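You operate a simulated robot arm through the tools that you are given. There is no shell and no other tool.

You run a simulated robot arm. Do the job below in one go: nothing can be reset, and whatever is moved stays where it is left.

JOB
Bring electrode 62 level with 61: zero the blue dial gauge on 61, move it over, turn the green knob.
Fine: magnet off for the move and on again; it ends on 62 within two ticks of zero.

It is judged by the outcome, as a careful person would: the job done as asked, and still so three seconds after it is handed in. It fails if anything else is knocked over, pushed out of place, dropped, spilled or broken.

ROBOT AND FRAMES
A 6-joint arm with a two-finger parallel gripper on a trunk, on a base that drives. Base frame: it is fixed to the floor where the robot stands at the start and does not move with it; the origin is under the middle of the robot, x ahead of it, y to its left, z up. Readings come in m, degrees, newtons and seconds.
Its first joint turns from -166.0 to 166.0 degrees. Places, roughly: bare end of the steel plate [0.7, 0, 0.9]; green knob [0.8, 0, 0.9]; magnet lever of the blue dial gauge [0.7, -0.1, 0.9]; rising pad [0.8, 0, 0.9]. Payload 3.91 kg.
The tool frame sits at the grasp point between the pads (the TCP): z along the fingers, y along the line on which they close. The tips reach 0.03 m beyond it. The gripper opens to 0.11 m. The fingers are 0.02 m wide and 0.01 m thick; the gripper's body (0.048 by 0.112 m) begins 0.055 m behind the TCP.
Orientation is that of the tool frame in the base frame, as [roll, pitch, yaw] about the fixed x, y, z axes, in that order (R = Rz(yaw) Ry(pitch) Rx(roll)). With the fingers straight down and closing along the base's y, the tool's x points along the base's -x, its y along +y and its z along -z.

CONTROLS
- The arm moves only by the tool drive_tool. Its argument "deltas" is a list of rows, each an object of numbers (a shift or turn left out is 0, a gripper value left out holds the last): "x", "y", "z": the shift along the tool's x, y, z in mm; "ax", "ay", "az": the turn, a rotation vector about the tool's x, y, z in degrees; "claw": the finger opening in mm, from 0 to 110. In form: [{"x": .., "y": .., "z": .., "ax": .., "ay": .., "az": .., "claw": ..}, ...]. A call has 1 to 20 rows; each row is the pose to reach, as a shift and turn from the pose commanded when the call began, along the tool's axes at that moment. Each row takes 0.2 s and may step no farther than 0.05 m and 8.6 degrees from the row before; otherwise, or with a gripper value out of range, the whole call is refused. A pose out of reach is approached as far as the arm can. The call stops where the force on the tool passes 40 N (or 10 N more than at its start, if that is more) or the arm is blocked; 0.2 s more then pass. The fingers move at their own pace (about 0.153 m/s each) and stop on an object; they squeeze with about 23 N. The grip force told is the motor's: it shows also when the fingers shut on nothing. Time passes only in rows, and 0.2 s behind the last, so rows that repeat a pose let the fingers close. The reply holds the time, the measured pose of the TCP, the force on the tool along the base axes, the opening and the grip force, in the units named above and with some noise, with the torque about the TCP (base axes, N m) and any sound that the robot's microphone picked up, and new pictures: "pictures" is both (left out), scene, wrist or none.
- Cameras (640 x 400 px; columns grow to the right, rows downward): "scene" is now at [0.2099, 0.1874, 1.3977]; the picture's right is [-0.51, -0.86, 0.00], its down [-0.24, 0.14, -0.96] and it looks along [0.82, -0.49, -0.28] (base axes); focal length 248 px, centre (320, 200). "wrist" rides on the gripper at [0.072, 0.017, -0.103] in the tool frame; the picture's right is [-0.23, 0.97, 0.00], its down [-0.76, -0.18, -0.62] and it looks along [-0.61, -0.14, 0.78] (tool axes); focal length 222 px, centre (320, 200). There is no depth. A picture from a camera that has moved, and an enlarged one, comes with that camera's place and axes in the base frame and with its lens.
- roll_base(legs): drives the robot by 1 to 6 legs, each [ahead, turn to the left] in m and degrees, along the robot's own axes; the way and the turn of a leg run together, so that a leg with both is an arc; at most 1.5 m and 180 degrees a leg. The arm and the cameras ride along, it lands a little off, and it stops where it bumps. It gives what a move gives, and a new picture of the scene camera.
- head_to(pan, tilt): turns the head with the scene camera to pan (to the left, within 120 degrees either way) and tilt (down, from -29 to 69), counted from straight ahead of the robot. It gives what a move gives, and a new picture of the scene camera.
- inspect(camera, box): a new picture of the part [left, top, right, bottom] of that camera's present view, enlarged. The clock stands still meanwhile.
- hand_in(): hands the job in; it is judged then, once.

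Places have to be worked out from the pictures, the camera data and where the tool is seen. Open the gripper and draw the arm clear of the work before you hand the job in, unless the task says otherwise.

The tools are called after "Call:" as name(argument=value, ...) on one line, values as JSON. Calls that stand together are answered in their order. drive_tool: Moves the arm, as the interface text tells. Its arguments: {"type":"object","properties":{"deltas":{"type":"array","items":{"type":"object","properties":{"x":{"type":"number"},"y":{"type":"number"},"z":{"type":"number"},"ax":{"type":"number"},"ay":{"type":"number"},"az":{"type":"number"},"claw":{"type":"number"}}}},"pictures":{"type":"string","enum":["both","scene","wrist","none"]}},"required":["deltas"]} The other tools are called the same way: roll_base (legs) drives the base; head_to (pan, tilt) turns the head that bears the scene camera; inspect (camera, box) takes an enlarged picture of a part of a camera's view; hand_in () hands the job in.

At the start:

```text
time_s: 0.0
position: [0.5753, -0.2768, 1.4036]
tcp_rot: [-179.9, 0.0, -180.0]
wrist_force: [-0.1, 0.9, 0.4]
moment: [-0.01, 0.01, 0.01]
opening: 0.1103
grasp_force: 0.1
robot x, y, heading: [-0.0046, 0.0007, -0.1]
head pan, tilt: [-30.8, 16.4]
```

scene: 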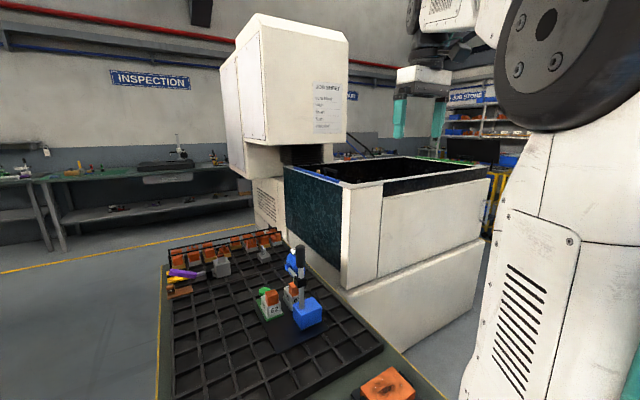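
wrist: 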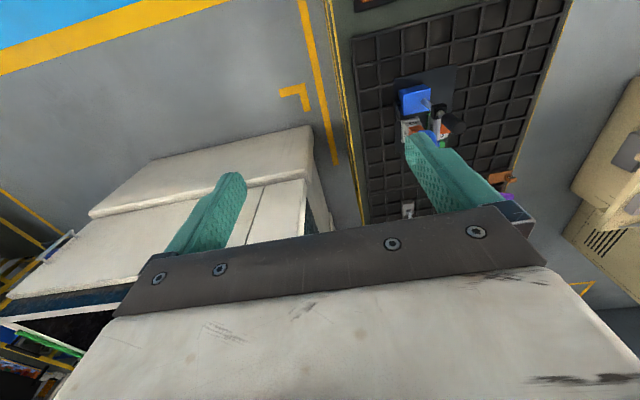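

The workpiece cluster (blue gauge, electrodes, green knob) sits near the scene picture's centre-bottom. I zoom in before moving anything.

Call:
inspect(camera="scene", box=[220, 225, 380, 365])

Call:
inspect(camera="wrist", box=[340, 50, 540, 220])

Call:
head_to(pan=-5, tilt=38)

```text
2.86 times, centred on (300, 295) of scene
camera zoom: at [0.2099, 0.1874, 1.3977], right [-0.51, -0.86, 0.0], down [-0.24, 0.14, -0.96], along [0.82, -0.49, -0.28], focal length 708 px, centre (377, -71)
```

zoom: 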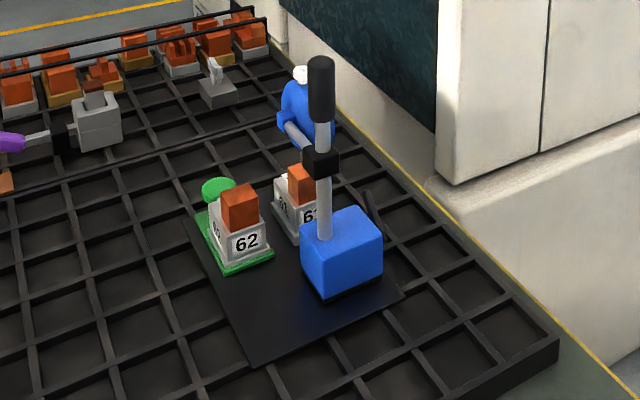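

```text
2.35 times, centred on (440, 135) of wrist
camera zoom: at [0.5041, -0.2602, 1.5086], right [0.23, 0.97, 0.0], down [0.76, -0.18, 0.62], along [0.61, -0.14, -0.78], focal length 523 px, centre (38, 353)
```

zoom: 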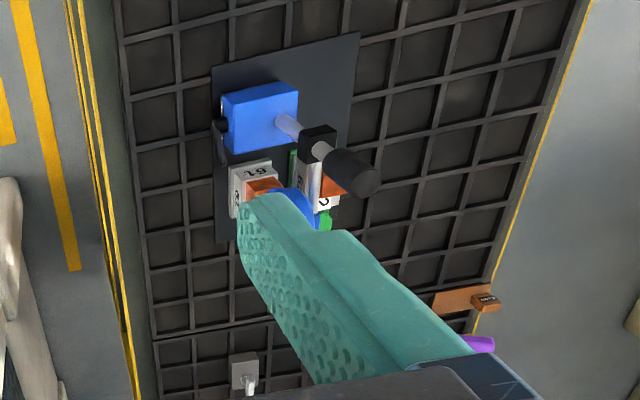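

```text
time_s: 0.9
position: [0.5759, -0.2776, 1.4052]
tcp_rot: [179.9, -0.1, 180.0]
wrist_force: [-0.2, -1.2, -0.4]
moment: [0.0, 0.02, 0.01]
opening: 0.1099
grasp_force: 0.1
robot x, y, heading: [0.0035, 0.0, 0.1]
head pan, tilt: [-5.0, 38.0]
camera scene: at [0.2156, 0.2275, 1.3636], right [-0.09, -1.0, 0.0], down [-0.61, 0.05, -0.79], along [0.79, -0.07, -0.62], focal length 248 px, centre (320, 200)
```

scene: 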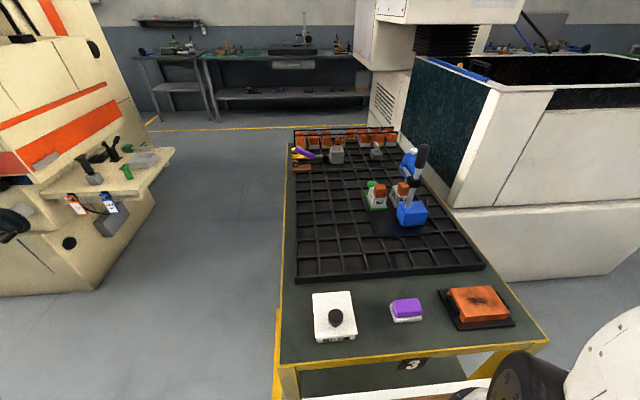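

Now I zoom in on the fixture from this angle.

Call:
inspect(camera="scene", box=[350, 140, 450, 240])

Call:
inspect(camera="scene", box=[280, 120, 400, 195])

Call:
inspect(camera="wrist", box=[380, 70, 480, 150])

```text
4.00 times, centred on (400, 190) of scene
camera zoom: at [0.2156, 0.2275, 1.3636], right [-0.09, -1.0, 0.0], down [-0.61, 0.05, -0.79], along [0.79, -0.07, -0.62], focal length 992 px, centre (0, 240)
```

zoom: 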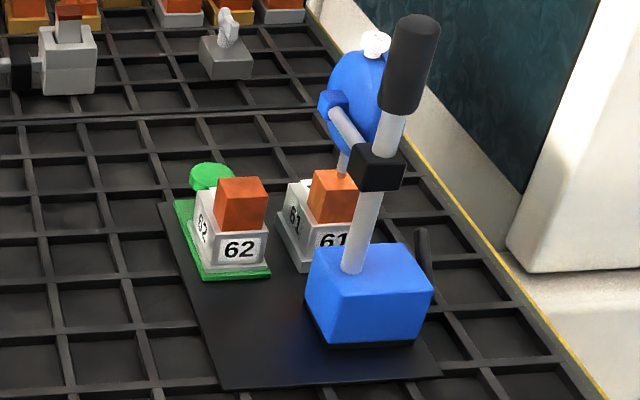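

```text
5.33 times, centred on (340, 158) of scene
camera zoom: at [0.2156, 0.2275, 1.3636], right [-0.09, -1.0, 0.0], down [-0.61, 0.05, -0.79], along [0.79, -0.07, -0.62], focal length 1322 px, centre (213, 427)
```

zoom: 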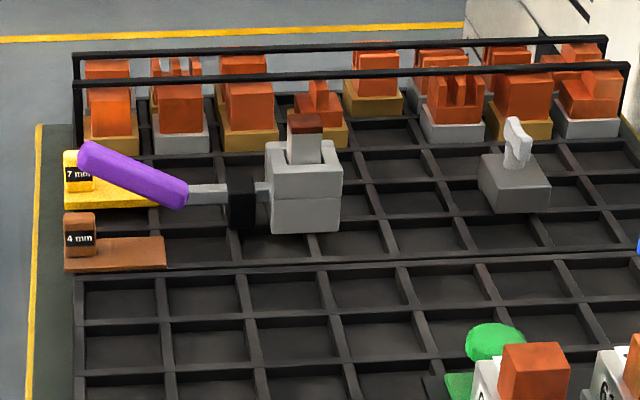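

```text
5.00 times, centred on (430, 110) of wrist
camera zoom: at [0.5041, -0.2602, 1.5086], right [0.23, 0.97, 0.0], down [0.76, -0.18, 0.62], along [0.61, -0.14, -0.78], focal length 1111 px, centre (-230, 650)
```

zoom: 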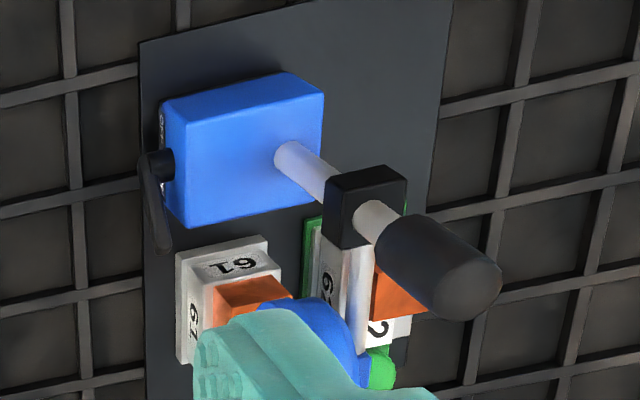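

The gauge stand's post top is near (0.71, -0.06, 1.11) and the dial near (0.83, -0.1, 0.98), with its back toward the robot. I swing the wrist round by about 170° above it so that the wrist camera can look back at the dial face.

Call:
drive_tool(deltas=[{"x": -15, "y": 6, "z": 5, "az": 8.5}, {"x": -30, "y": 12, "z": 10, "az": 17}, {"x": -45, "y": 18, "z": 15, "az": 25.5}, {"x": -60, "y": 24, "z": 20, "az": 34}, {"x": -75, "y": 30, "z": 25, "az": 42.5}, {"x": -90, "y": 36, "z": 30, "az": 51}, {"x": -105, "y": 42, "z": 35, "az": 59.5}, {"x": -120, "y": 48, "z": 40, "az": 68}, {"x": -135, "y": 54, "z": 45, "az": 76.5}, {"x": -150, "y": 60, "z": 50, "az": 85}, {"x": -165, "y": 66, "z": 55, "az": 93.5}, {"x": -180, "y": 72, "z": 60, "az": 102}, {"x": -195, "y": 78, "z": 65, "az": 110.5}, {"x": -210, "y": 84, "z": 70, "az": 119}, {"x": -225, "y": 90, "z": 75, "az": 127.5}, {"x": -240, "y": 96, "z": 80, "az": 136}, {"x": -255, "y": 102, "z": 85, "az": 144.5}, {"x": -270, "y": 108, "z": 90, "az": 153}, {"x": -285, "y": 114, "z": 95, "az": 161.5}, {"x": -300, "y": 120, "z": 100, "az": 170}])

```text
time_s: 5.1
position: [0.8753, -0.1581, 1.3029]
tcp_rot: [-180.0, 0.1, 9.7]
wrist_force: [0.3, 0.4, 0.6]
moment: [-0.01, -0.04, -0.03]
opening: 0.1099
grasp_force: 0.1
robot x, y, heading: [0.0022, 0.0004, 0.1]
head pan, tilt: [-5.0, 38.0]
camera scene: at [0.2154, 0.2276, 1.3635], right [-0.09, -1.0, 0.0], down [-0.61, 0.05, -0.79], along [0.79, -0.07, -0.62], focal length 248 px, centre (320, 200)
camera wrist: at [0.9501, -0.1616, 1.4084], right [-0.06, -1.0, 0.0], down [-0.78, 0.05, 0.62], along [-0.62, 0.04, -0.78], focal length 222 px, centre (320, 200)
```

scene: 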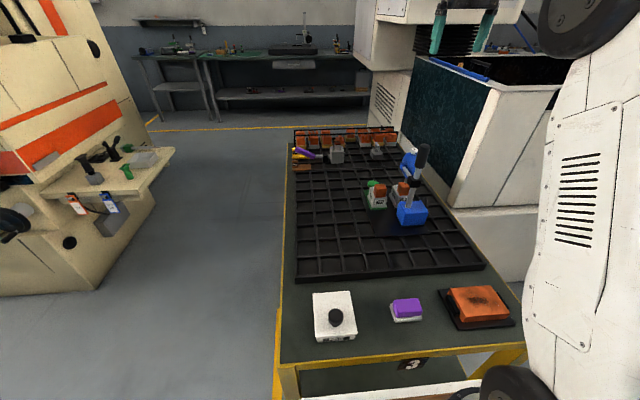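
wrist: 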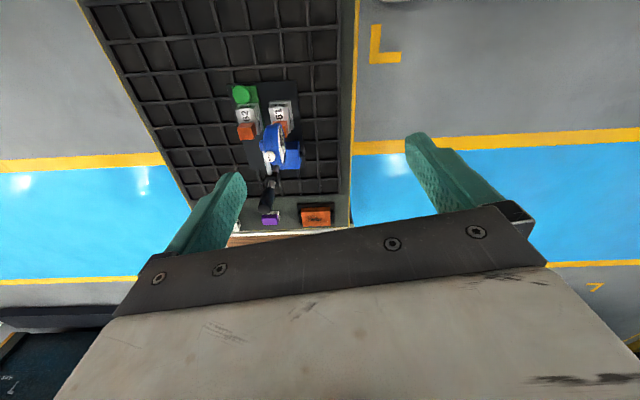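

Call:
inspect(camera="wrist", box=[215, 70, 335, 220])

Call:
inspect(camera="wrist", box=[250, 115, 310, 175])

```text
2.67 times, centred on (275, 145) of wrist
camera zoom: at [0.9501, -0.1616, 1.4084], right [-0.06, -1.0, 0.0], down [-0.78, 0.05, 0.62], along [-0.62, 0.04, -0.78], focal length 592 px, centre (440, 347)
```

zoom: 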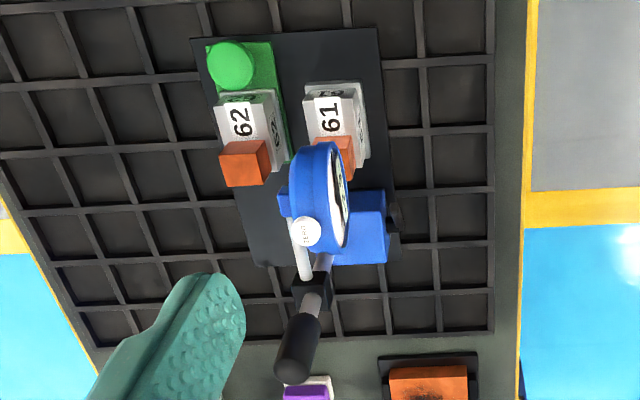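

```text
6.67 times, centred on (280, 145) of wrist
camera zoom: at [0.9501, -0.1616, 1.4084], right [-0.06, -1.0, 0.0], down [-0.78, 0.05, 0.62], along [-0.62, 0.04, -0.78], focal length 1481 px, centre (587, 567)
```

zoom: 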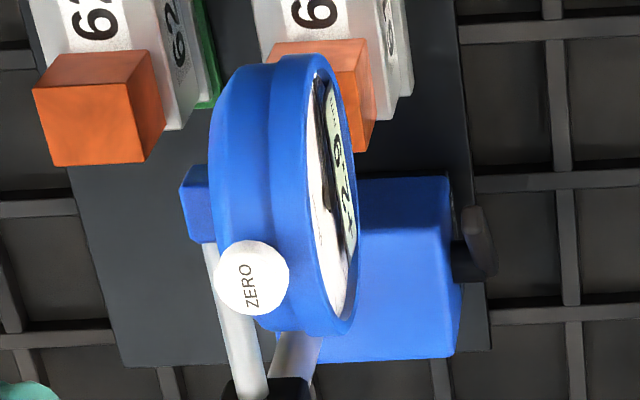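

The gauge dial faces -y and has a white ZERO button on top, around (0.778, -0.065, 1.065); the magnet lever is on the base's -y side. I turn the tool so that the wrist camera can look at the dial face from the -y side.

Call:
drive_tool(deltas=[{"x": -9, "y": 4, "z": 4, "az": 8.3}, {"x": -18, "y": 7, "z": 9, "az": 16.6}, {"x": -27, "y": 11, "z": 13, "az": 24.9}, {"x": -36, "y": 15, "z": 18, "az": 33.2}, {"x": -45, "y": 19, "z": 22, "az": 41.5}, {"x": -54, "y": 22, "z": 27, "az": 49.8}, {"x": -62, "y": 26, "z": 31, "az": 58.1}, {"x": -71, "y": 30, "z": 35, "az": 66.4}, {"x": -80, "y": 33, "z": 40, "az": 74.7}, {"x": -89, "y": 37, "z": 44, "az": 83}, {"x": -98, "y": 41, "z": 49, "az": 91.3}, {"x": -107, "y": 45, "z": 53, "az": 99.7}])

```text
time_s: 7.7
position: [0.605, -0.3089, 0.8878]
tcp_rot: [-156.9, -3.2, -84.1]
wrist_force: [3.2, 2.6, 0.1]
moment: [-0.22, 0.24, -0.11]
opening: 0.1101
grasp_force: 0.0
out of reach, approached as far as the arm can: row 2, 3, 4, 5, 6, 7, 8, 9, 10, 11, 12
robot x, y, heading: [-0.0041, -0.0003, 0.0]
head pan, tilt: [-5.0, 38.0]
camera scene: at [0.2157, 0.2291, 1.3632], right [-0.09, -1.0, 0.0], down [-0.61, 0.05, -0.79], along [0.79, -0.07, -0.62], focal length 248 px, centre (320, 200)
camera wrist: at [0.5563, -0.3824, 0.9823], right [-0.91, 0.11, -0.4], down [-0.16, 0.78, 0.6], along [0.38, 0.61, -0.7], focal length 222 px, centre (320, 200)
```

scene: 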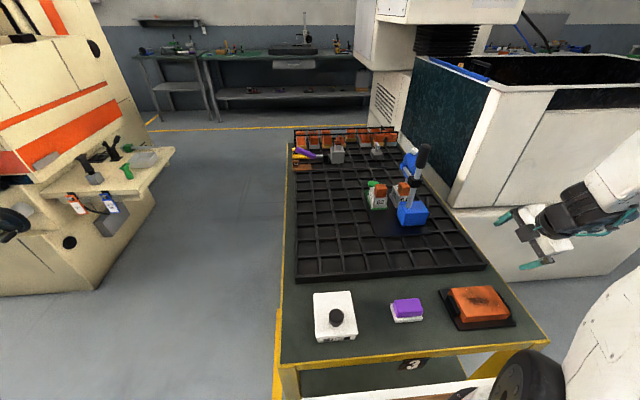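
wrist: 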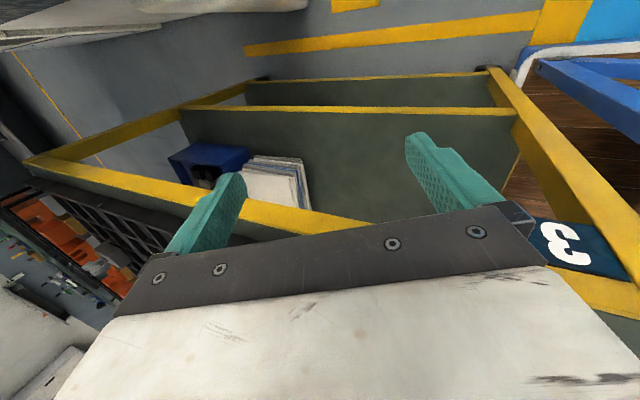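

The wrist joint hit its limit, so the arm went to an odd low pose beside the table at (0.605, -0.309, 0.888), and nothing looks touched. I back up gently along the tool and check that the command is followed.

Call:
drive_tool(deltas=[{"z": -15}, {"z": -30}], pictures="scene")

```text
time_s: 8.3
position: [0.5903, -0.3169, 0.9044]
tcp_rot: [-156.1, -4.0, -84.6]
wrist_force: [-0.2, -0.1, -1.4]
moment: [-0.02, 0.0, 0.0]
opening: 0.1099
grasp_force: 0.1
out of reach, approached as far as the arm can: row 1, 2
robot x, y, heading: [-0.0015, -0.0004, 0.2]
head pan, tilt: [-5.0, 38.0]
camera scene: at [0.2156, 0.2276, 1.3635], right [-0.09, -1.0, 0.0], down [-0.61, 0.05, -0.79], along [0.78, -0.07, -0.62], focal length 248 px, centre (320, 200)
```

scene: 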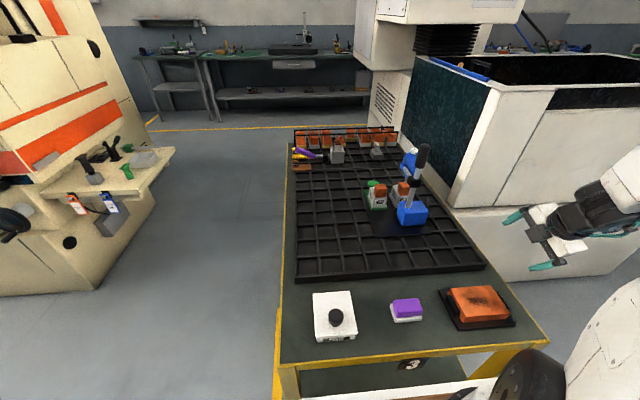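

The arm follows but is still against the joint limit, so I unwind the wrist by turning back while rising.

Call:
drive_tool(deltas=[{"az": -8}, {"az": -16, "z": -15}, {"az": -24, "z": -30}, {"az": -32, "z": -45}], pictures="scene")

```text
time_s: 9.3
position: [0.5708, -0.3199, 0.9462]
tcp_rot: [-162.1, -15.4, -54.2]
wrist_force: [0.6, 0.2, 0.0]
moment: [-0.01, 0.04, 0.03]
opening: 0.11
grasp_force: 0.1
robot x, y, heading: [0.0026, 0.0015, -0.0]
head pan, tilt: [-5.0, 38.0]
camera scene: at [0.2157, 0.2275, 1.3635], right [-0.09, -1.0, 0.0], down [-0.61, 0.05, -0.79], along [0.78, -0.07, -0.62], focal length 248 px, centre (320, 200)
```

scene: 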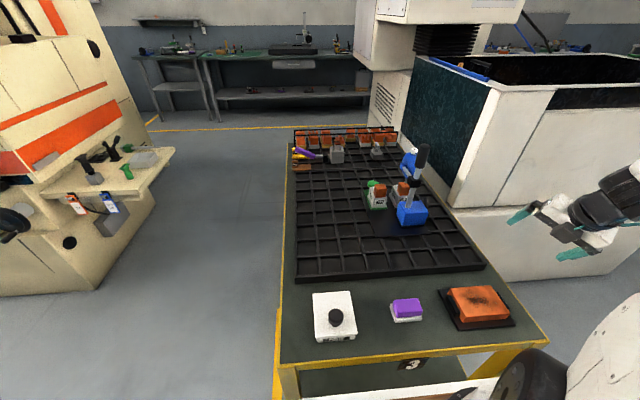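

Now the command is followed exactly. I rise 0.3 m straight up and level the tool to point down again.

Call:
drive_tool(deltas=[{"x": 11, "y": -13, "z": -39, "ax": -2.5, "ay": -2.2}, {"x": 23, "y": -25, "z": -79, "ax": -5, "ay": -4.5}, {"x": 34, "y": -38, "z": -118, "ax": -7.5, "ay": -6.7}, {"x": 46, "y": -51, "z": -157, "ax": -9.9, "ay": -9}, {"x": 57, "y": -64, "z": -196, "ax": -12.4, "ay": -11.2}, {"x": 69, "y": -76, "z": -236, "ax": -14.9, "ay": -13.5}, {"x": 80, "y": -89, "z": -275, "ax": -17.4, "ay": -15.7}])

```text
time_s: 10.9
position: [0.4839, -0.3887, 1.239]
tcp_rot: [-178.2, -0.3, -48.8]
wrist_force: [0.5, -0.2, 0.2]
moment: [0.02, -0.02, 0.04]
opening: 0.11
grasp_force: 0.0
out of reach, approached as far as the arm can: row 2, 3, 4, 5, 6, 7
robot x, y, heading: [0.0007, -0.0001, 0.1]
head pan, tilt: [-5.0, 38.0]
camera scene: at [0.2156, 0.2277, 1.3635], right [-0.09, -1.0, 0.0], down [-0.61, 0.05, -0.79], along [0.79, -0.07, -0.62], focal length 248 px, centre (320, 200)
camera wrist: at [0.5169, -0.4557, 1.3425], right [-0.88, -0.47, -0.03], down [-0.39, 0.68, 0.62], along [-0.27, 0.56, -0.78], focal length 222 px, centre (320, 200)
```

scene: 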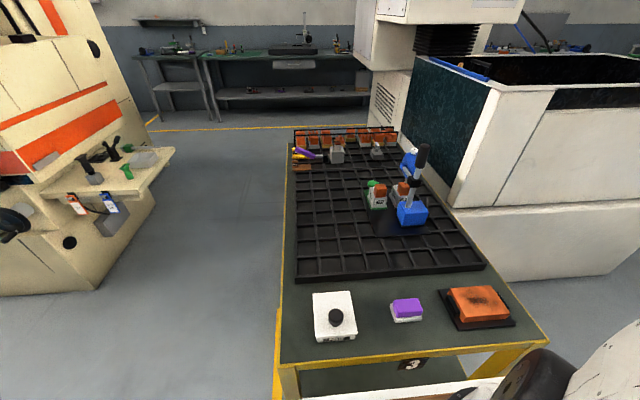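
wrist: 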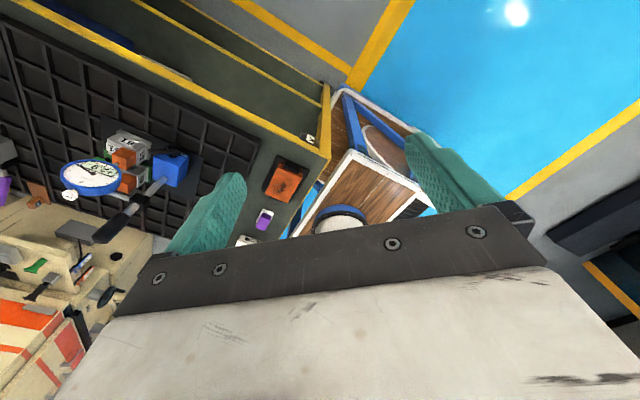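

The dial is visible at the left of the wrist view; I zoom in to read it.

Call:
inspect(camera="wrist", box=[55, 145, 125, 205])

Call:
inspect(camera="wrist", box=[40, 110, 220, 250])

```text
6.67 times, centred on (90, 175) of wrist
camera zoom: at [0.5169, -0.4557, 1.3425], right [-0.88, -0.47, -0.03], down [-0.39, 0.68, 0.62], along [-0.27, 0.56, -0.78], focal length 1481 px, centre (1853, 367)
```

zoom: 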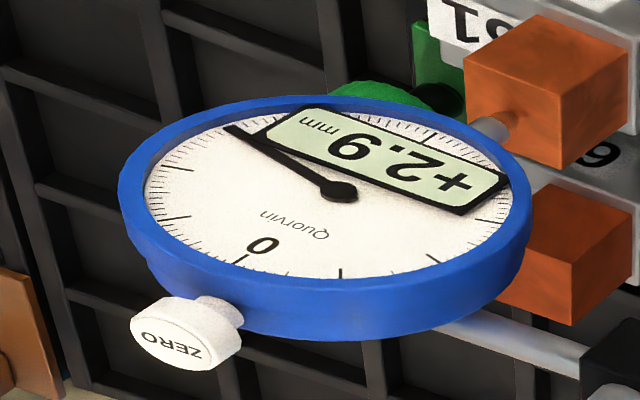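

```text
2.86 times, centred on (130, 180) of wrist
camera zoom: at [0.5169, -0.4557, 1.3425], right [-0.88, -0.47, -0.03], down [-0.39, 0.68, 0.62], along [-0.27, 0.56, -0.78], focal length 635 px, centre (863, 257)
```

zoom: 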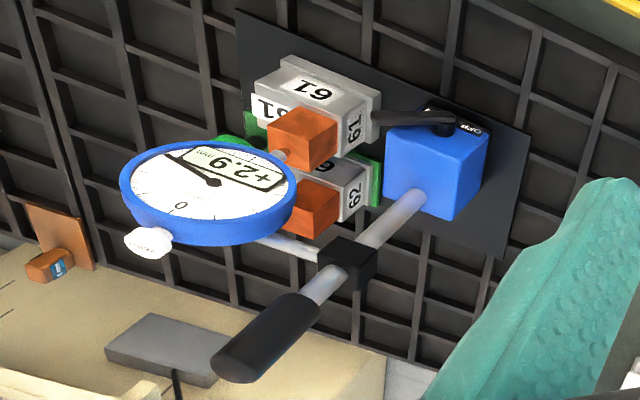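

The gauge reads +2.9 mm on 61 (ticks look like 0.1 mm). I look closer at the magnet lever and its ON/OFF markings.

Call:
inspect(camera="wrist", box=[140, 140, 200, 190])

Call:
inspect(camera="scene", box=[360, 140, 440, 240])

```text
8.00 times, centred on (170, 165) of wrist
camera zoom: at [0.5169, -0.4557, 1.3425], right [-0.88, -0.47, -0.03], down [-0.39, 0.68, 0.62], along [-0.27, 0.56, -0.78], focal length 1777 px, centre (1520, 480)
```

zoom: 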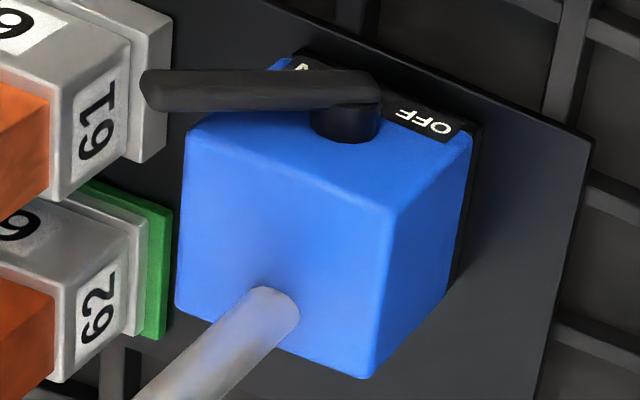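

```text
4.00 times, centred on (400, 190) of scene
camera zoom: at [0.2156, 0.2277, 1.3635], right [-0.09, -1.0, 0.0], down [-0.61, 0.05, -0.79], along [0.79, -0.07, -0.62], focal length 992 px, centre (0, 240)
```

zoom: 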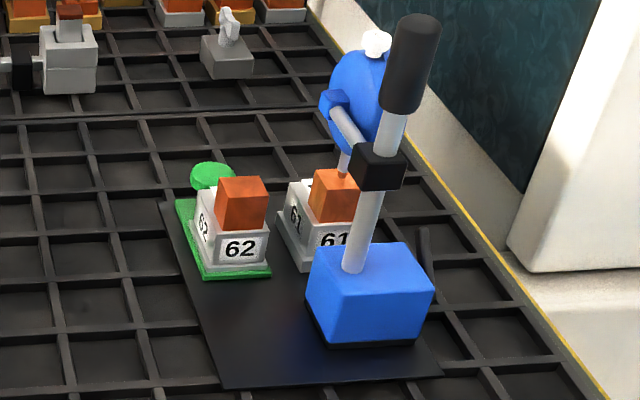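

Lever tip is at about (0.736, -0.114, 0.944), its hub at (0.69, -0.115, 0.92); it now points to the ON side (+x) and OFF is at the -x side. I move over the ZERO button at about (0.78, -0.065, 1.07) with the fingers closed and tool unwound to yaw 0.

Call:
drive_tool(deltas=[{"x": -5, "y": -44, "z": -2, "az": -4.9, "claw": 0}, {"x": -10, "y": -87, "z": -4, "az": -9.8, "claw": 0}, {"x": -15, "y": -131, "z": -6, "az": -14.6, "claw": 0}, {"x": -20, "y": -174, "z": -8, "az": -19.5, "claw": 0}, {"x": -25, "y": -218, "z": -10, "az": -24.4, "claw": 0}, {"x": -29, "y": -262, "z": -11, "az": -29.3, "claw": 0}, {"x": -34, "y": -305, "z": -11, "az": -34.2, "claw": 0}, {"x": -39, "y": -349, "z": -11, "az": -39, "claw": 0}, {"x": -44, "y": -392, "z": -11, "az": -43.9, "claw": 0}, {"x": -49, "y": -436, "z": -11, "az": -48.8, "claw": 0}])

```text
time_s: 13.1
position: [0.7755, -0.0887, 1.2635]
tcp_rot: [-178.7, -1.7, 0.9]
wrist_force: [-0.1, -0.2, 0.1]
moment: [0.04, -0.04, -0.02]
opening: 0.0
grasp_force: 22.7
out of reach, approached as far as the arm can: row 2, 3, 4, 5, 6, 7, 8, 9, 10
robot x, y, heading: [0.0037, 0.0016, -0.1]
head pan, tilt: [-5.0, 38.0]
camera scene: at [0.2152, 0.2273, 1.3636], right [-0.09, -1.0, 0.0], down [-0.61, 0.05, -0.79], along [0.79, -0.07, -0.62], focal length 248 px, centre (320, 200)
camera wrist: at [0.8463, -0.1058, 1.3684], right [-0.21, -0.98, -0.03], down [-0.78, 0.15, 0.6], along [-0.59, 0.15, -0.8], focal length 222 px, centre (320, 200)
```

scene: 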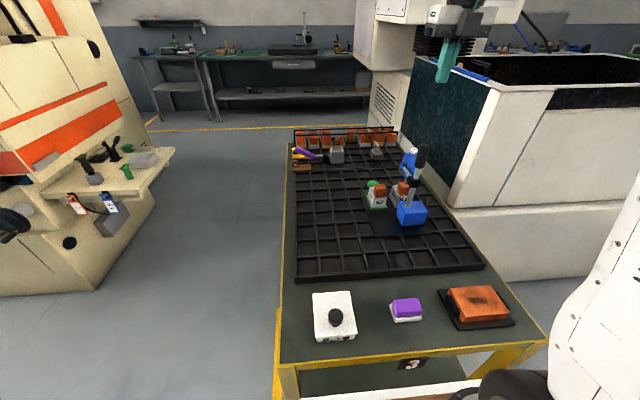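
wrist: 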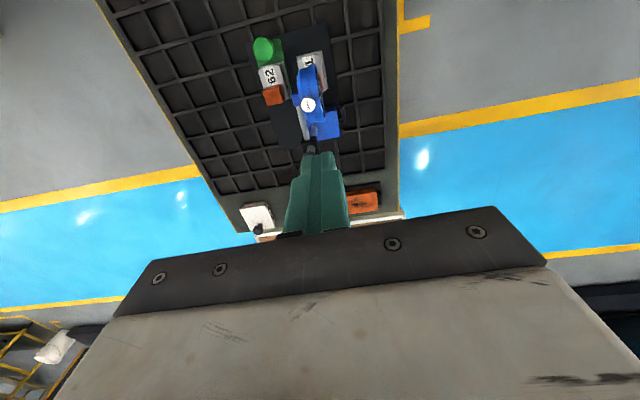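

The wrist limit lies near yaw 0 here, so I unwind the other way (az negative) toward yaw 270, which should put the camera on the dial's face side.

Call:
drive_tool(deltas=[{"az": -8.5, "z": -5}, {"az": -17, "z": -10}, {"az": -25.5, "z": -10}, {"az": -34, "z": -10}, {"az": -42.5, "z": -10}, {"az": -51, "z": -10}, {"az": -59.5, "z": -10}, {"az": -68, "z": -10}, {"az": -76.5, "z": -10}, {"az": -85, "z": -10}, {"az": -93.5, "z": -10}, {"az": -102, "z": -10}, {"az": -110.5, "z": -10}, {"az": -119, "z": -10}, {"az": -127.5, "z": -10}, {"az": -136, "z": -10}, {"az": -144.5, "z": -10}, {"az": -153, "z": -10}, {"az": -161.5, "z": -10}, {"az": -170, "z": -10}])

```text
time_s: 17.3
position: [0.7756, -0.085, 1.2701]
tcp_rot: [178.7, 1.5, 170.3]
wrist_force: [0.3, 0.4, 0.4]
moment: [0.03, 0.02, -0.01]
opening: 0.0002
grasp_force: 22.6
robot x, y, heading: [0.0015, 0.0003, -0.1]
head pan, tilt: [-5.0, 38.0]
camera scene: at [0.2156, 0.2277, 1.3635], right [-0.09, -1.0, 0.0], down [-0.61, 0.05, -0.79], along [0.79, -0.07, -0.62], focal length 248 px, centre (320, 200)
camera wrist: at [0.7041, -0.0579, 1.3736], right [0.39, 0.92, 0.03], down [0.7, -0.32, 0.64], along [0.6, -0.23, -0.77], focal length 222 px, centre (320, 200)
```

scene: 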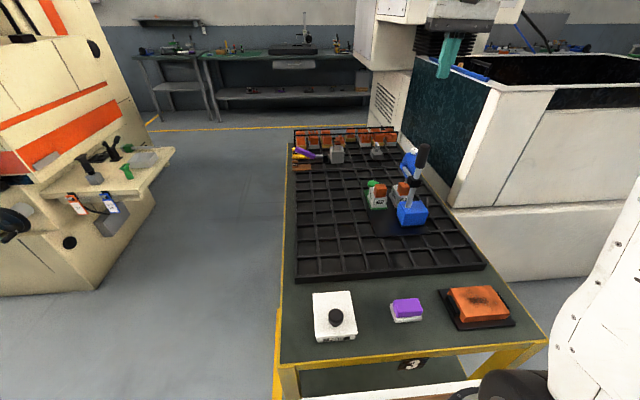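
wrist: 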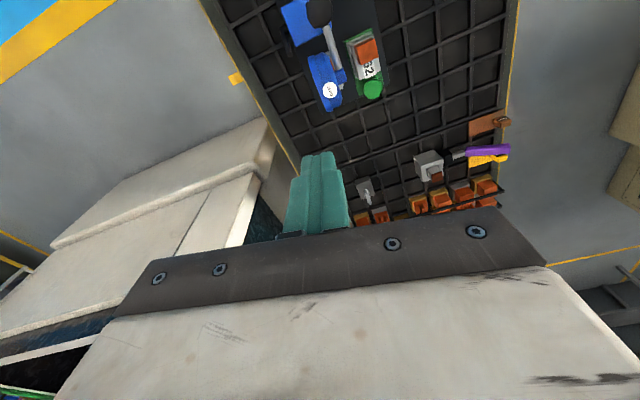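

This view works; I zoom on the button for a position fix and level the small tool tilt.

Call:
inspect(camera="wrist", box=[270, 0, 400, 130])

Call:
drive_tool(deltas=[{"ax": 1.3, "ay": 1.5}], pictures="none")

```text
3.08 times, centred on (335, 65) of wrist
camera zoom: at [0.7041, -0.0579, 1.3736], right [0.39, 0.92, 0.03], down [0.7, -0.32, 0.64], along [0.6, -0.23, -0.77], focal length 684 px, centre (274, 615)
```

zoom: 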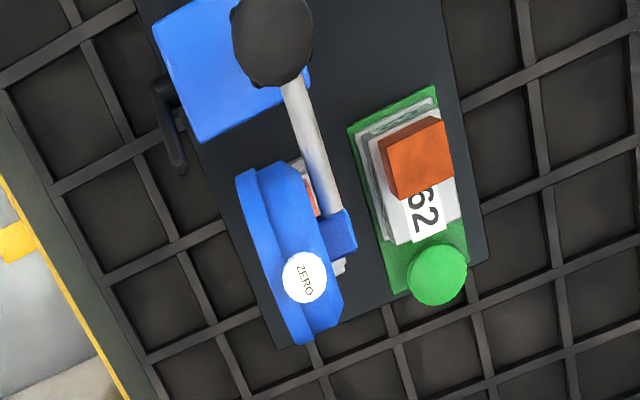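

```text
time_s: 17.7
position: [0.775, -0.0849, 1.2714]
tcp_rot: [-179.8, 0.0, 170.1]
wrist_force: [0.0, 0.1, -0.2]
moment: [-0.04, -0.01, -0.01]
opening: 0.0
grasp_force: 23.3
robot x, y, heading: [0.0008, -0.0014, -0.1]
head pan, tilt: [-5.0, 38.0]
```

Button fix from three views agrees: (0.780, -0.066, 1.068). I rotate on to yaw 270 above it, so the camera sits on the dial's face side.

Call:
drive_tool(deltas=[{"y": 5, "az": -8.3}, {"y": 10, "az": -16.6}, {"y": 15, "az": -25}, {"x": -2, "y": 20, "az": -33.3}, {"x": -2, "y": 20, "az": -41.6}, {"x": -2, "y": 20, "az": -50}, {"x": -2, "y": 20, "az": -58.3}, {"x": -2, "y": 20, "az": -66.6}, {"x": -2, "y": 20, "az": -75}, {"x": -2, "y": 20, "az": -83.3}, {"x": -2, "y": 20, "az": -91.6}, {"x": -2, "y": 20, "az": -99.9}])

```text
time_s: 20.3
position: [0.781, -0.0668, 1.2714]
tcp_rot: [-180.0, 0.0, -89.7]
wrist_force: [0.2, -0.2, 0.7]
moment: [0.01, -0.01, -0.01]
opening: 0.0002
grasp_force: 23.3
robot x, y, heading: [-0.0016, 0.0006, -0.1]
head pan, tilt: [-5.0, 38.0]
camera scene: at [0.2156, 0.2277, 1.3635], right [-0.09, -1.0, 0.0], down [-0.61, 0.05, -0.79], along [0.79, -0.07, -0.62], focal length 248 px, centre (320, 200)
camera wrist: at [0.7645, -0.138, 1.3754], right [-0.97, 0.22, 0.0], down [0.18, 0.76, 0.62], along [0.14, 0.61, -0.78], focal length 222 px, centre (320, 200)
```

scene: 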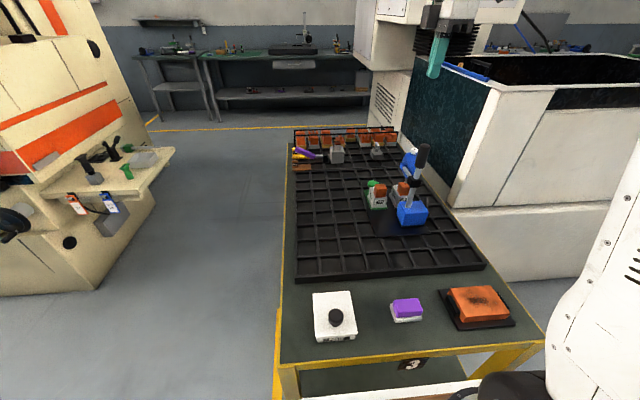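
wrist: 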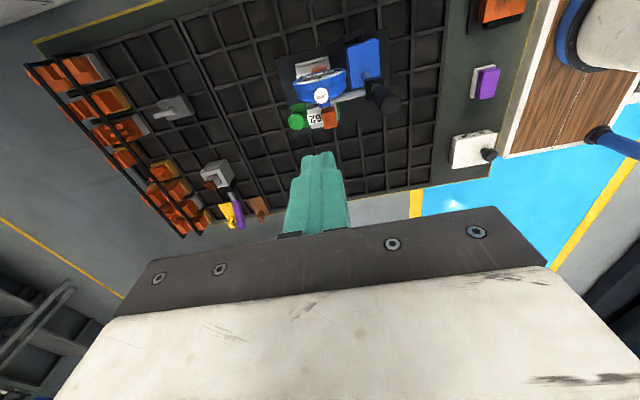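

Yaw -90 is reachable and the tool is plumb over the button. I descend to about 1.5 cm above it.

Call:
drive_tool(deltas=[{"z": 25}, {"z": 50}, {"z": 75}, {"z": 100}, {"z": 120}, {"z": 135}, {"z": 145}, {"z": 155}])

Call:
inspect(camera="wrist", box=[240, 60, 400, 200])

Call:
inspect(camera="scene", box=[380, 110, 450, 180])

```text
time_s: 22.1
position: [0.7803, -0.0666, 1.115]
tcp_rot: [179.9, -0.1, -90.0]
wrist_force: [-1.0, 0.0, -0.3]
moment: [0.01, -0.01, -0.01]
opening: 0.0
grasp_force: 23.4
robot x, y, heading: [0.0009, -0.0, 0.1]
head pan, tilt: [-5.0, 38.0]
camera scene: at [0.2156, 0.2277, 1.3635], right [-0.09, -1.0, 0.0], down [-0.61, 0.05, -0.79], along [0.79, -0.07, -0.62], focal length 248 px, centre (320, 200)
camera wrist: at [0.7634, -0.1379, 1.2193], right [-0.97, 0.23, 0.0], down [0.18, 0.76, 0.62], along [0.14, 0.61, -0.78], focal length 222 px, centre (320, 200)
```

scene: 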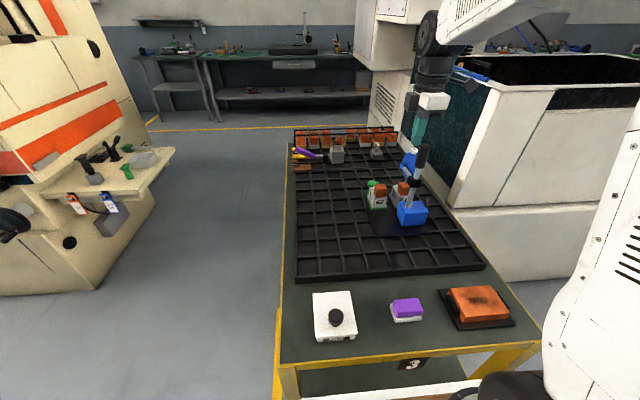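
wrist: 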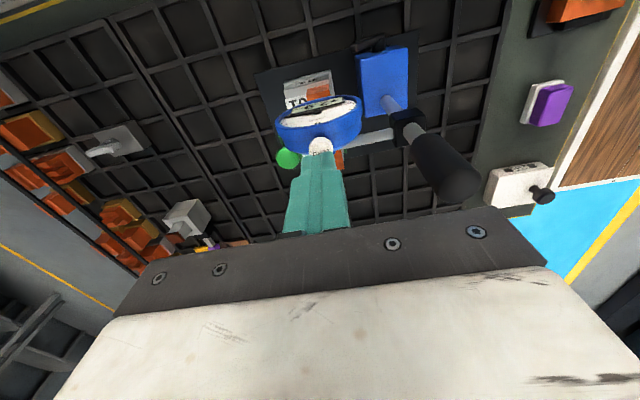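

```text
2.86 times, centred on (320, 130) of wrist
camera zoom: at [0.7634, -0.1379, 1.2193], right [-0.97, 0.23, 0.0], down [0.18, 0.76, 0.62], along [0.14, 0.61, -0.78], focal length 635 px, centre (320, 400)
```

zoom: 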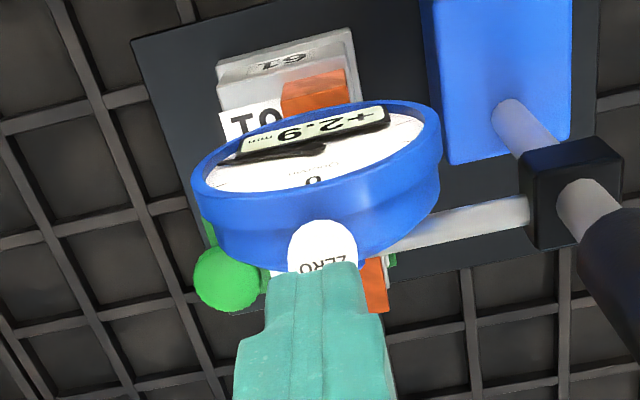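

```text
5.71 times, centred on (415, 145) of scene
camera zoom: at [0.2156, 0.2277, 1.3635], right [-0.09, -1.0, 0.0], down [-0.61, 0.05, -0.79], along [0.79, -0.07, -0.62], focal length 1417 px, centre (-223, 514)
```

zoom: 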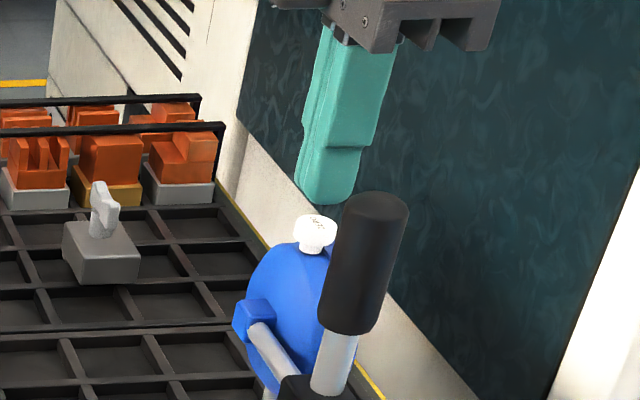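

The fingertip is right over ZERO and the display (+2.9) stays readable. I ease down in small steps, watching the force.

Call:
drive_tool(deltas=[{"z": 6}, {"z": 10}, {"z": 13}, {"z": 15}, {"z": 16}, {"z": 17}], pictures="none")

Call:
inspect(camera="wrist", box=[240, 60, 400, 200])

Call:
inspect(camera="scene", box=[380, 110, 450, 180])

```text
time_s: 23.5
position: [0.781, -0.0655, 1.0999]
tcp_rot: [179.9, 0.1, -90.0]
wrist_force: [0.7, 0.5, 0.6]
moment: [-0.02, 0.04, 0.0]
opening: 0.0002
grasp_force: 23.3
robot x, y, heading: [-0.0007, 0.0026, 0.0]
head pan, tilt: [-5.0, 38.0]
heard: click
```

```text
2.86 times, centred on (320, 130) of wrist
camera zoom: at [0.7637, -0.1382, 1.2032], right [-0.97, 0.23, 0.0], down [0.18, 0.76, 0.62], along [0.14, 0.61, -0.78], focal length 635 px, centre (320, 400)
```

zoom: 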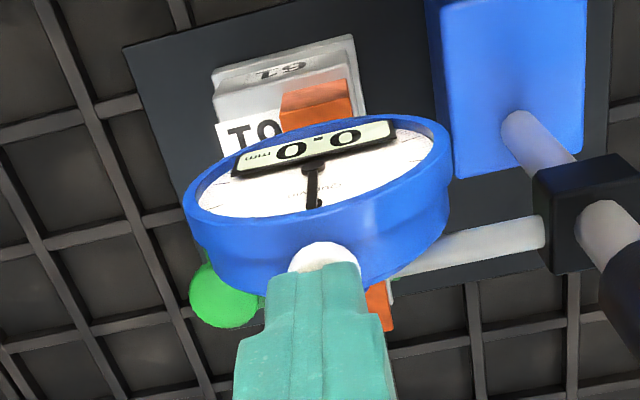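

```text
5.71 times, centred on (415, 145) of scene
camera zoom: at [0.2156, 0.2276, 1.3635], right [-0.09, -1.0, 0.0], down [-0.61, 0.05, -0.79], along [0.79, -0.07, -0.62], focal length 1417 px, centre (-223, 514)
```

zoom: 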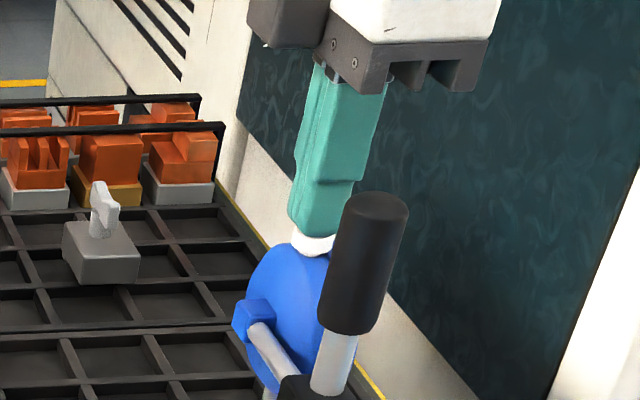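

The gauge clicked and now reads 0.0 on 61. I lift off, swing to the -y side and tilt the tool 30° to view the dial and lever.

Call:
drive_tool(deltas=[{"z": -30}, {"z": -60}, {"x": 40, "y": 10, "z": -60, "ay": -8}, {"x": 80, "y": 20, "z": -50, "ay": -16}, {"x": 120, "y": 32, "z": -20, "ay": -24}, {"x": 150, "y": 44, "z": 10, "ay": -30}, {"x": 150, "y": 44, "z": 40, "ay": -30}])

Call:
inspect(camera="wrist", box=[220, 60, 420, 200])

```text
refused: row 5 steps farther than a row can; nothing moved
```

```text
2.86 times, centred on (320, 130) of wrist
camera zoom: at [0.7637, -0.1382, 1.2032], right [-0.97, 0.23, 0.0], down [0.18, 0.76, 0.62], along [0.14, 0.61, -0.78], focal length 635 px, centre (320, 400)
```

zoom: 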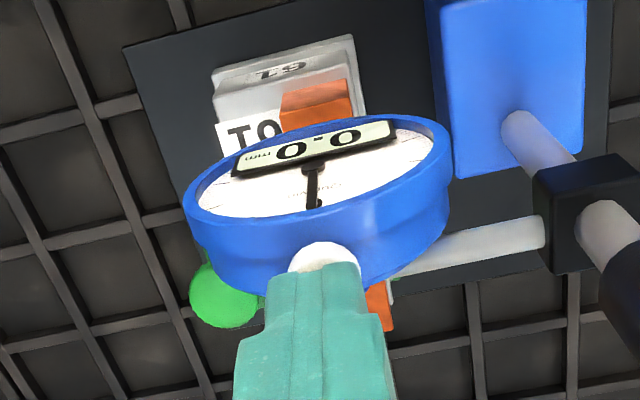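

One row was too long a step; I send the same path with finer rows.

Call:
drive_tool(deltas=[{"z": -30}, {"z": -60}, {"x": 35, "y": 10, "z": -60, "ay": -7}, {"x": 70, "y": 20, "z": -50, "ay": -14}, {"x": 100, "y": 28, "z": -35, "ay": -20}, {"x": 130, "y": 37, "z": -10, "ay": -26}, {"x": 150, "y": 44, "z": 15, "ay": -30}, {"x": 150, "y": 44, "z": 40, "ay": -30}])

Call:
inspect(camera="wrist", box=[220, 60, 420, 200])

```text
time_s: 25.3
position: [0.7354, -0.2157, 1.0618]
tcp_rot: [180.0, 29.9, -90.0]
wrist_force: [0.3, -0.1, 0.4]
moment: [0.03, 0.0, -0.03]
opening: 0.0
grasp_force: 23.2
robot x, y, heading: [-0.0021, -0.0026, 0.1]
head pan, tilt: [-5.0, 38.0]
camera scene: at [0.2154, 0.2277, 1.3635], right [-0.09, -1.0, 0.0], down [-0.61, 0.05, -0.79], along [0.79, -0.07, -0.62], focal length 248 px, centre (320, 200)
camera wrist: at [0.7186, -0.3311, 1.1147], right [-0.97, 0.2, 0.11], down [0.18, 0.35, 0.92], along [0.14, 0.92, -0.37], focal length 222 px, centre (320, 200)
```

scene: 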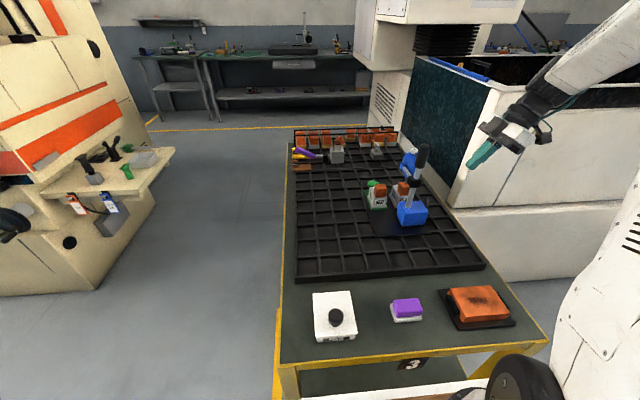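
wrist: 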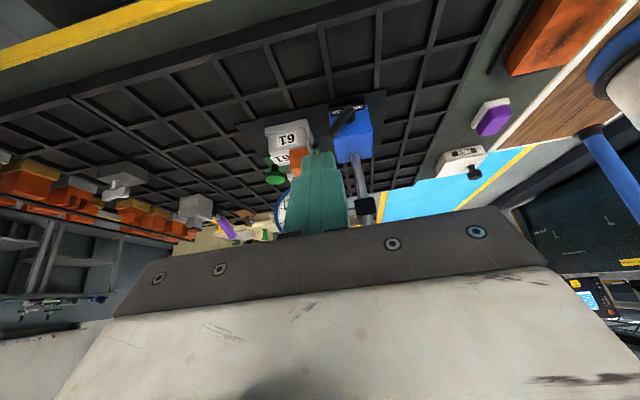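

```text
2.86 times, centred on (320, 130) of wrist
camera zoom: at [0.7186, -0.3311, 1.1147], right [-0.97, 0.2, 0.11], down [0.18, 0.35, 0.92], along [0.14, 0.92, -0.37], focal length 635 px, centre (320, 400)
```

zoom: 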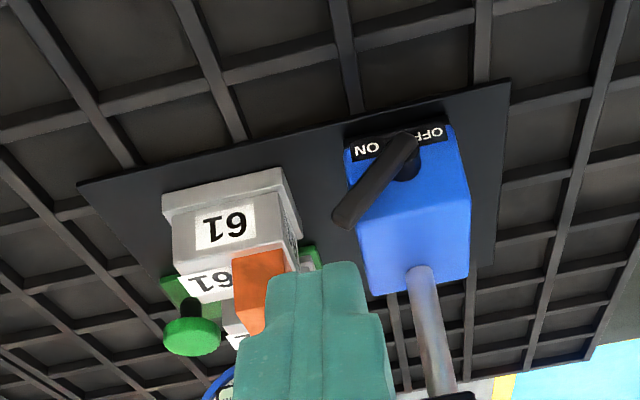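

The lever hub is near (0.702, -0.11, 0.921) and the tip near (0.733, -0.114, 0.951), 45° toward ON; OFF is the mirror side. I bring the closed fingertip beside the lever's +x side.

Call:
drive_tool(deltas=[{"x": 2, "y": -10, "z": 40}, {"x": 5, "y": -21.6, "z": 80}, {"x": -12, "y": -21.6, "z": 101}, {"x": -28.3, "y": -21.6, "z": 122.4}])

Call:
inspect(camera="wrist", box=[220, 60, 420, 200])

Call:
inspect(camera="scene", box=[370, 140, 470, 240])

```text
time_s: 26.3
position: [0.7588, -0.1318, 0.9683]
tcp_rot: [-179.9, 30.0, -90.0]
wrist_force: [-0.4, -0.5, -0.7]
moment: [0.03, 0.02, 0.0]
opening: 0.0
grasp_force: 22.5
robot x, y, heading: [0.0005, -0.0039, 0.1]
head pan, tilt: [-5.0, 38.0]
camera scene: at [0.2156, 0.2275, 1.3635], right [-0.09, -1.0, 0.0], down [-0.61, 0.05, -0.79], along [0.79, -0.07, -0.62], focal length 248 px, centre (320, 200)
camera wrist: at [0.7417, -0.2458, 1.0225], right [-0.97, 0.2, 0.11], down [0.18, 0.35, 0.92], along [0.14, 0.92, -0.37], focal length 222 px, centre (320, 200)
```

scene: 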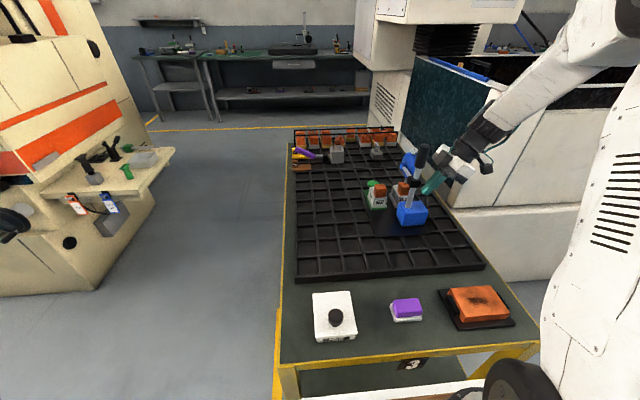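
wrist: 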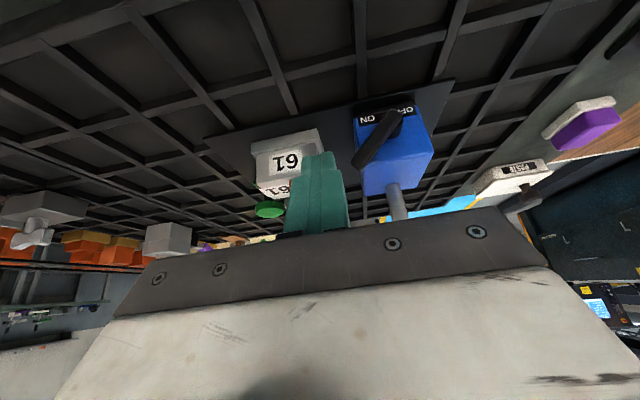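

```text
2.86 times, centred on (320, 130) of wrist
camera zoom: at [0.7417, -0.2458, 1.0225], right [-0.97, 0.2, 0.11], down [0.18, 0.35, 0.92], along [0.14, 0.92, -0.37], focal length 635 px, centre (320, 400)
```

zoom: 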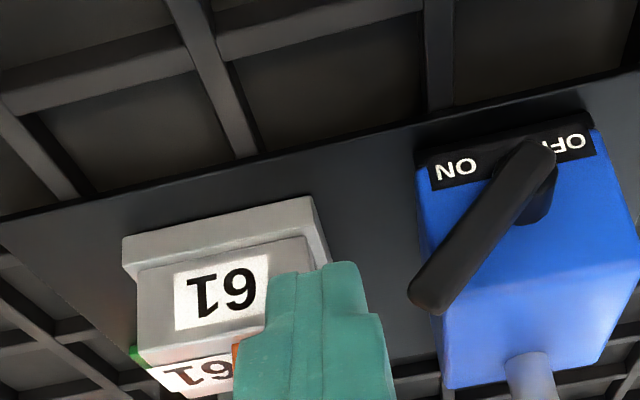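

```text
4.00 times, centred on (420, 190) of scene
camera zoom: at [0.2156, 0.2275, 1.3635], right [-0.09, -1.0, 0.0], down [-0.61, 0.05, -0.79], along [0.79, -0.07, -0.62], focal length 992 px, centre (-80, 240)
```

zoom: 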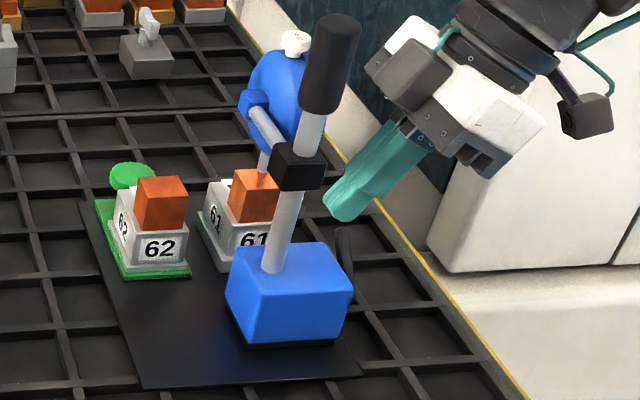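

The finger is beside the lever at the right height. I push it in -x with small steps, rising over the hub, and check partway.

Call:
drive_tool(deltas=[{"x": 3, "y": 7, "z": 5.2}, {"x": 3, "y": 15, "z": 5.2}, {"x": 2.5, "y": 23, "z": 4.3}, {"x": 1, "y": 31, "z": 1.7}, {"x": -0.5, "y": 39, "z": -0.9}])

Call:
inspect(camera="wrist", box=[220, 60, 420, 200])

```text
time_s: 27.5
position: [0.7185, -0.1324, 0.9696]
tcp_rot: [179.9, 30.0, -89.9]
wrist_force: [-0.7, 0.5, -1.0]
moment: [0.0, -0.01, 0.01]
opening: 0.0
grasp_force: 23.2
robot x, y, heading: [0.0003, -0.0002, 0.0]
head pan, tilt: [-5.0, 38.0]
camera scene: at [0.2157, 0.2276, 1.3635], right [-0.09, -1.0, 0.0], down [-0.61, 0.05, -0.79], along [0.78, -0.07, -0.62], focal length 248 px, centre (320, 200)
camera wrist: at [0.702, -0.2459, 1.0229], right [-0.97, 0.2, 0.12], down [0.18, 0.35, 0.92], along [0.14, 0.92, -0.37], focal length 222 px, centre (320, 200)
```

scene: 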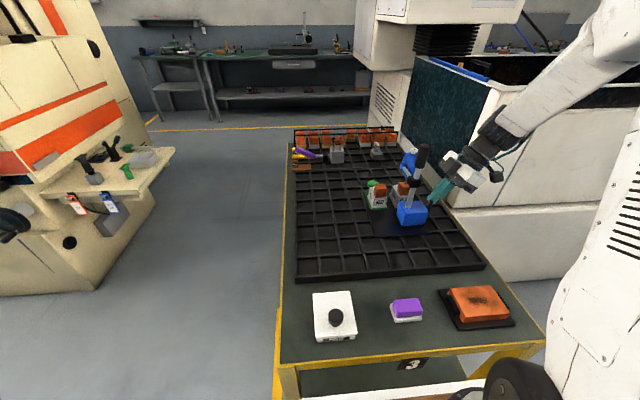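
wrist: 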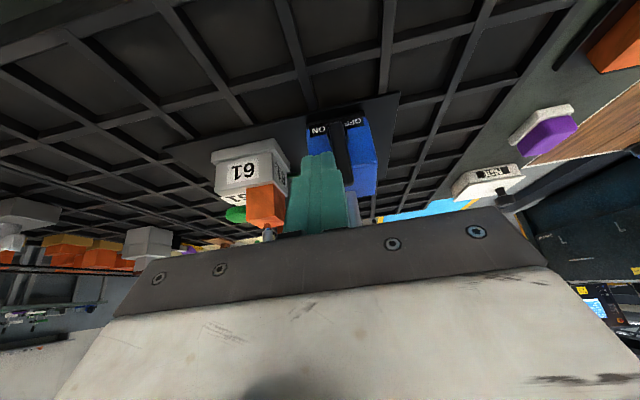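

```text
2.86 times, centred on (320, 130) of wrist
camera zoom: at [0.702, -0.2459, 1.0229], right [-0.97, 0.2, 0.12], down [0.18, 0.35, 0.92], along [0.14, 0.92, -0.37], focal length 635 px, centre (320, 400)
```

zoom: 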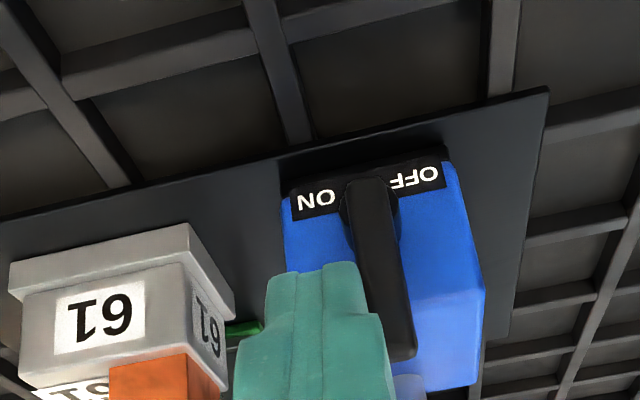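

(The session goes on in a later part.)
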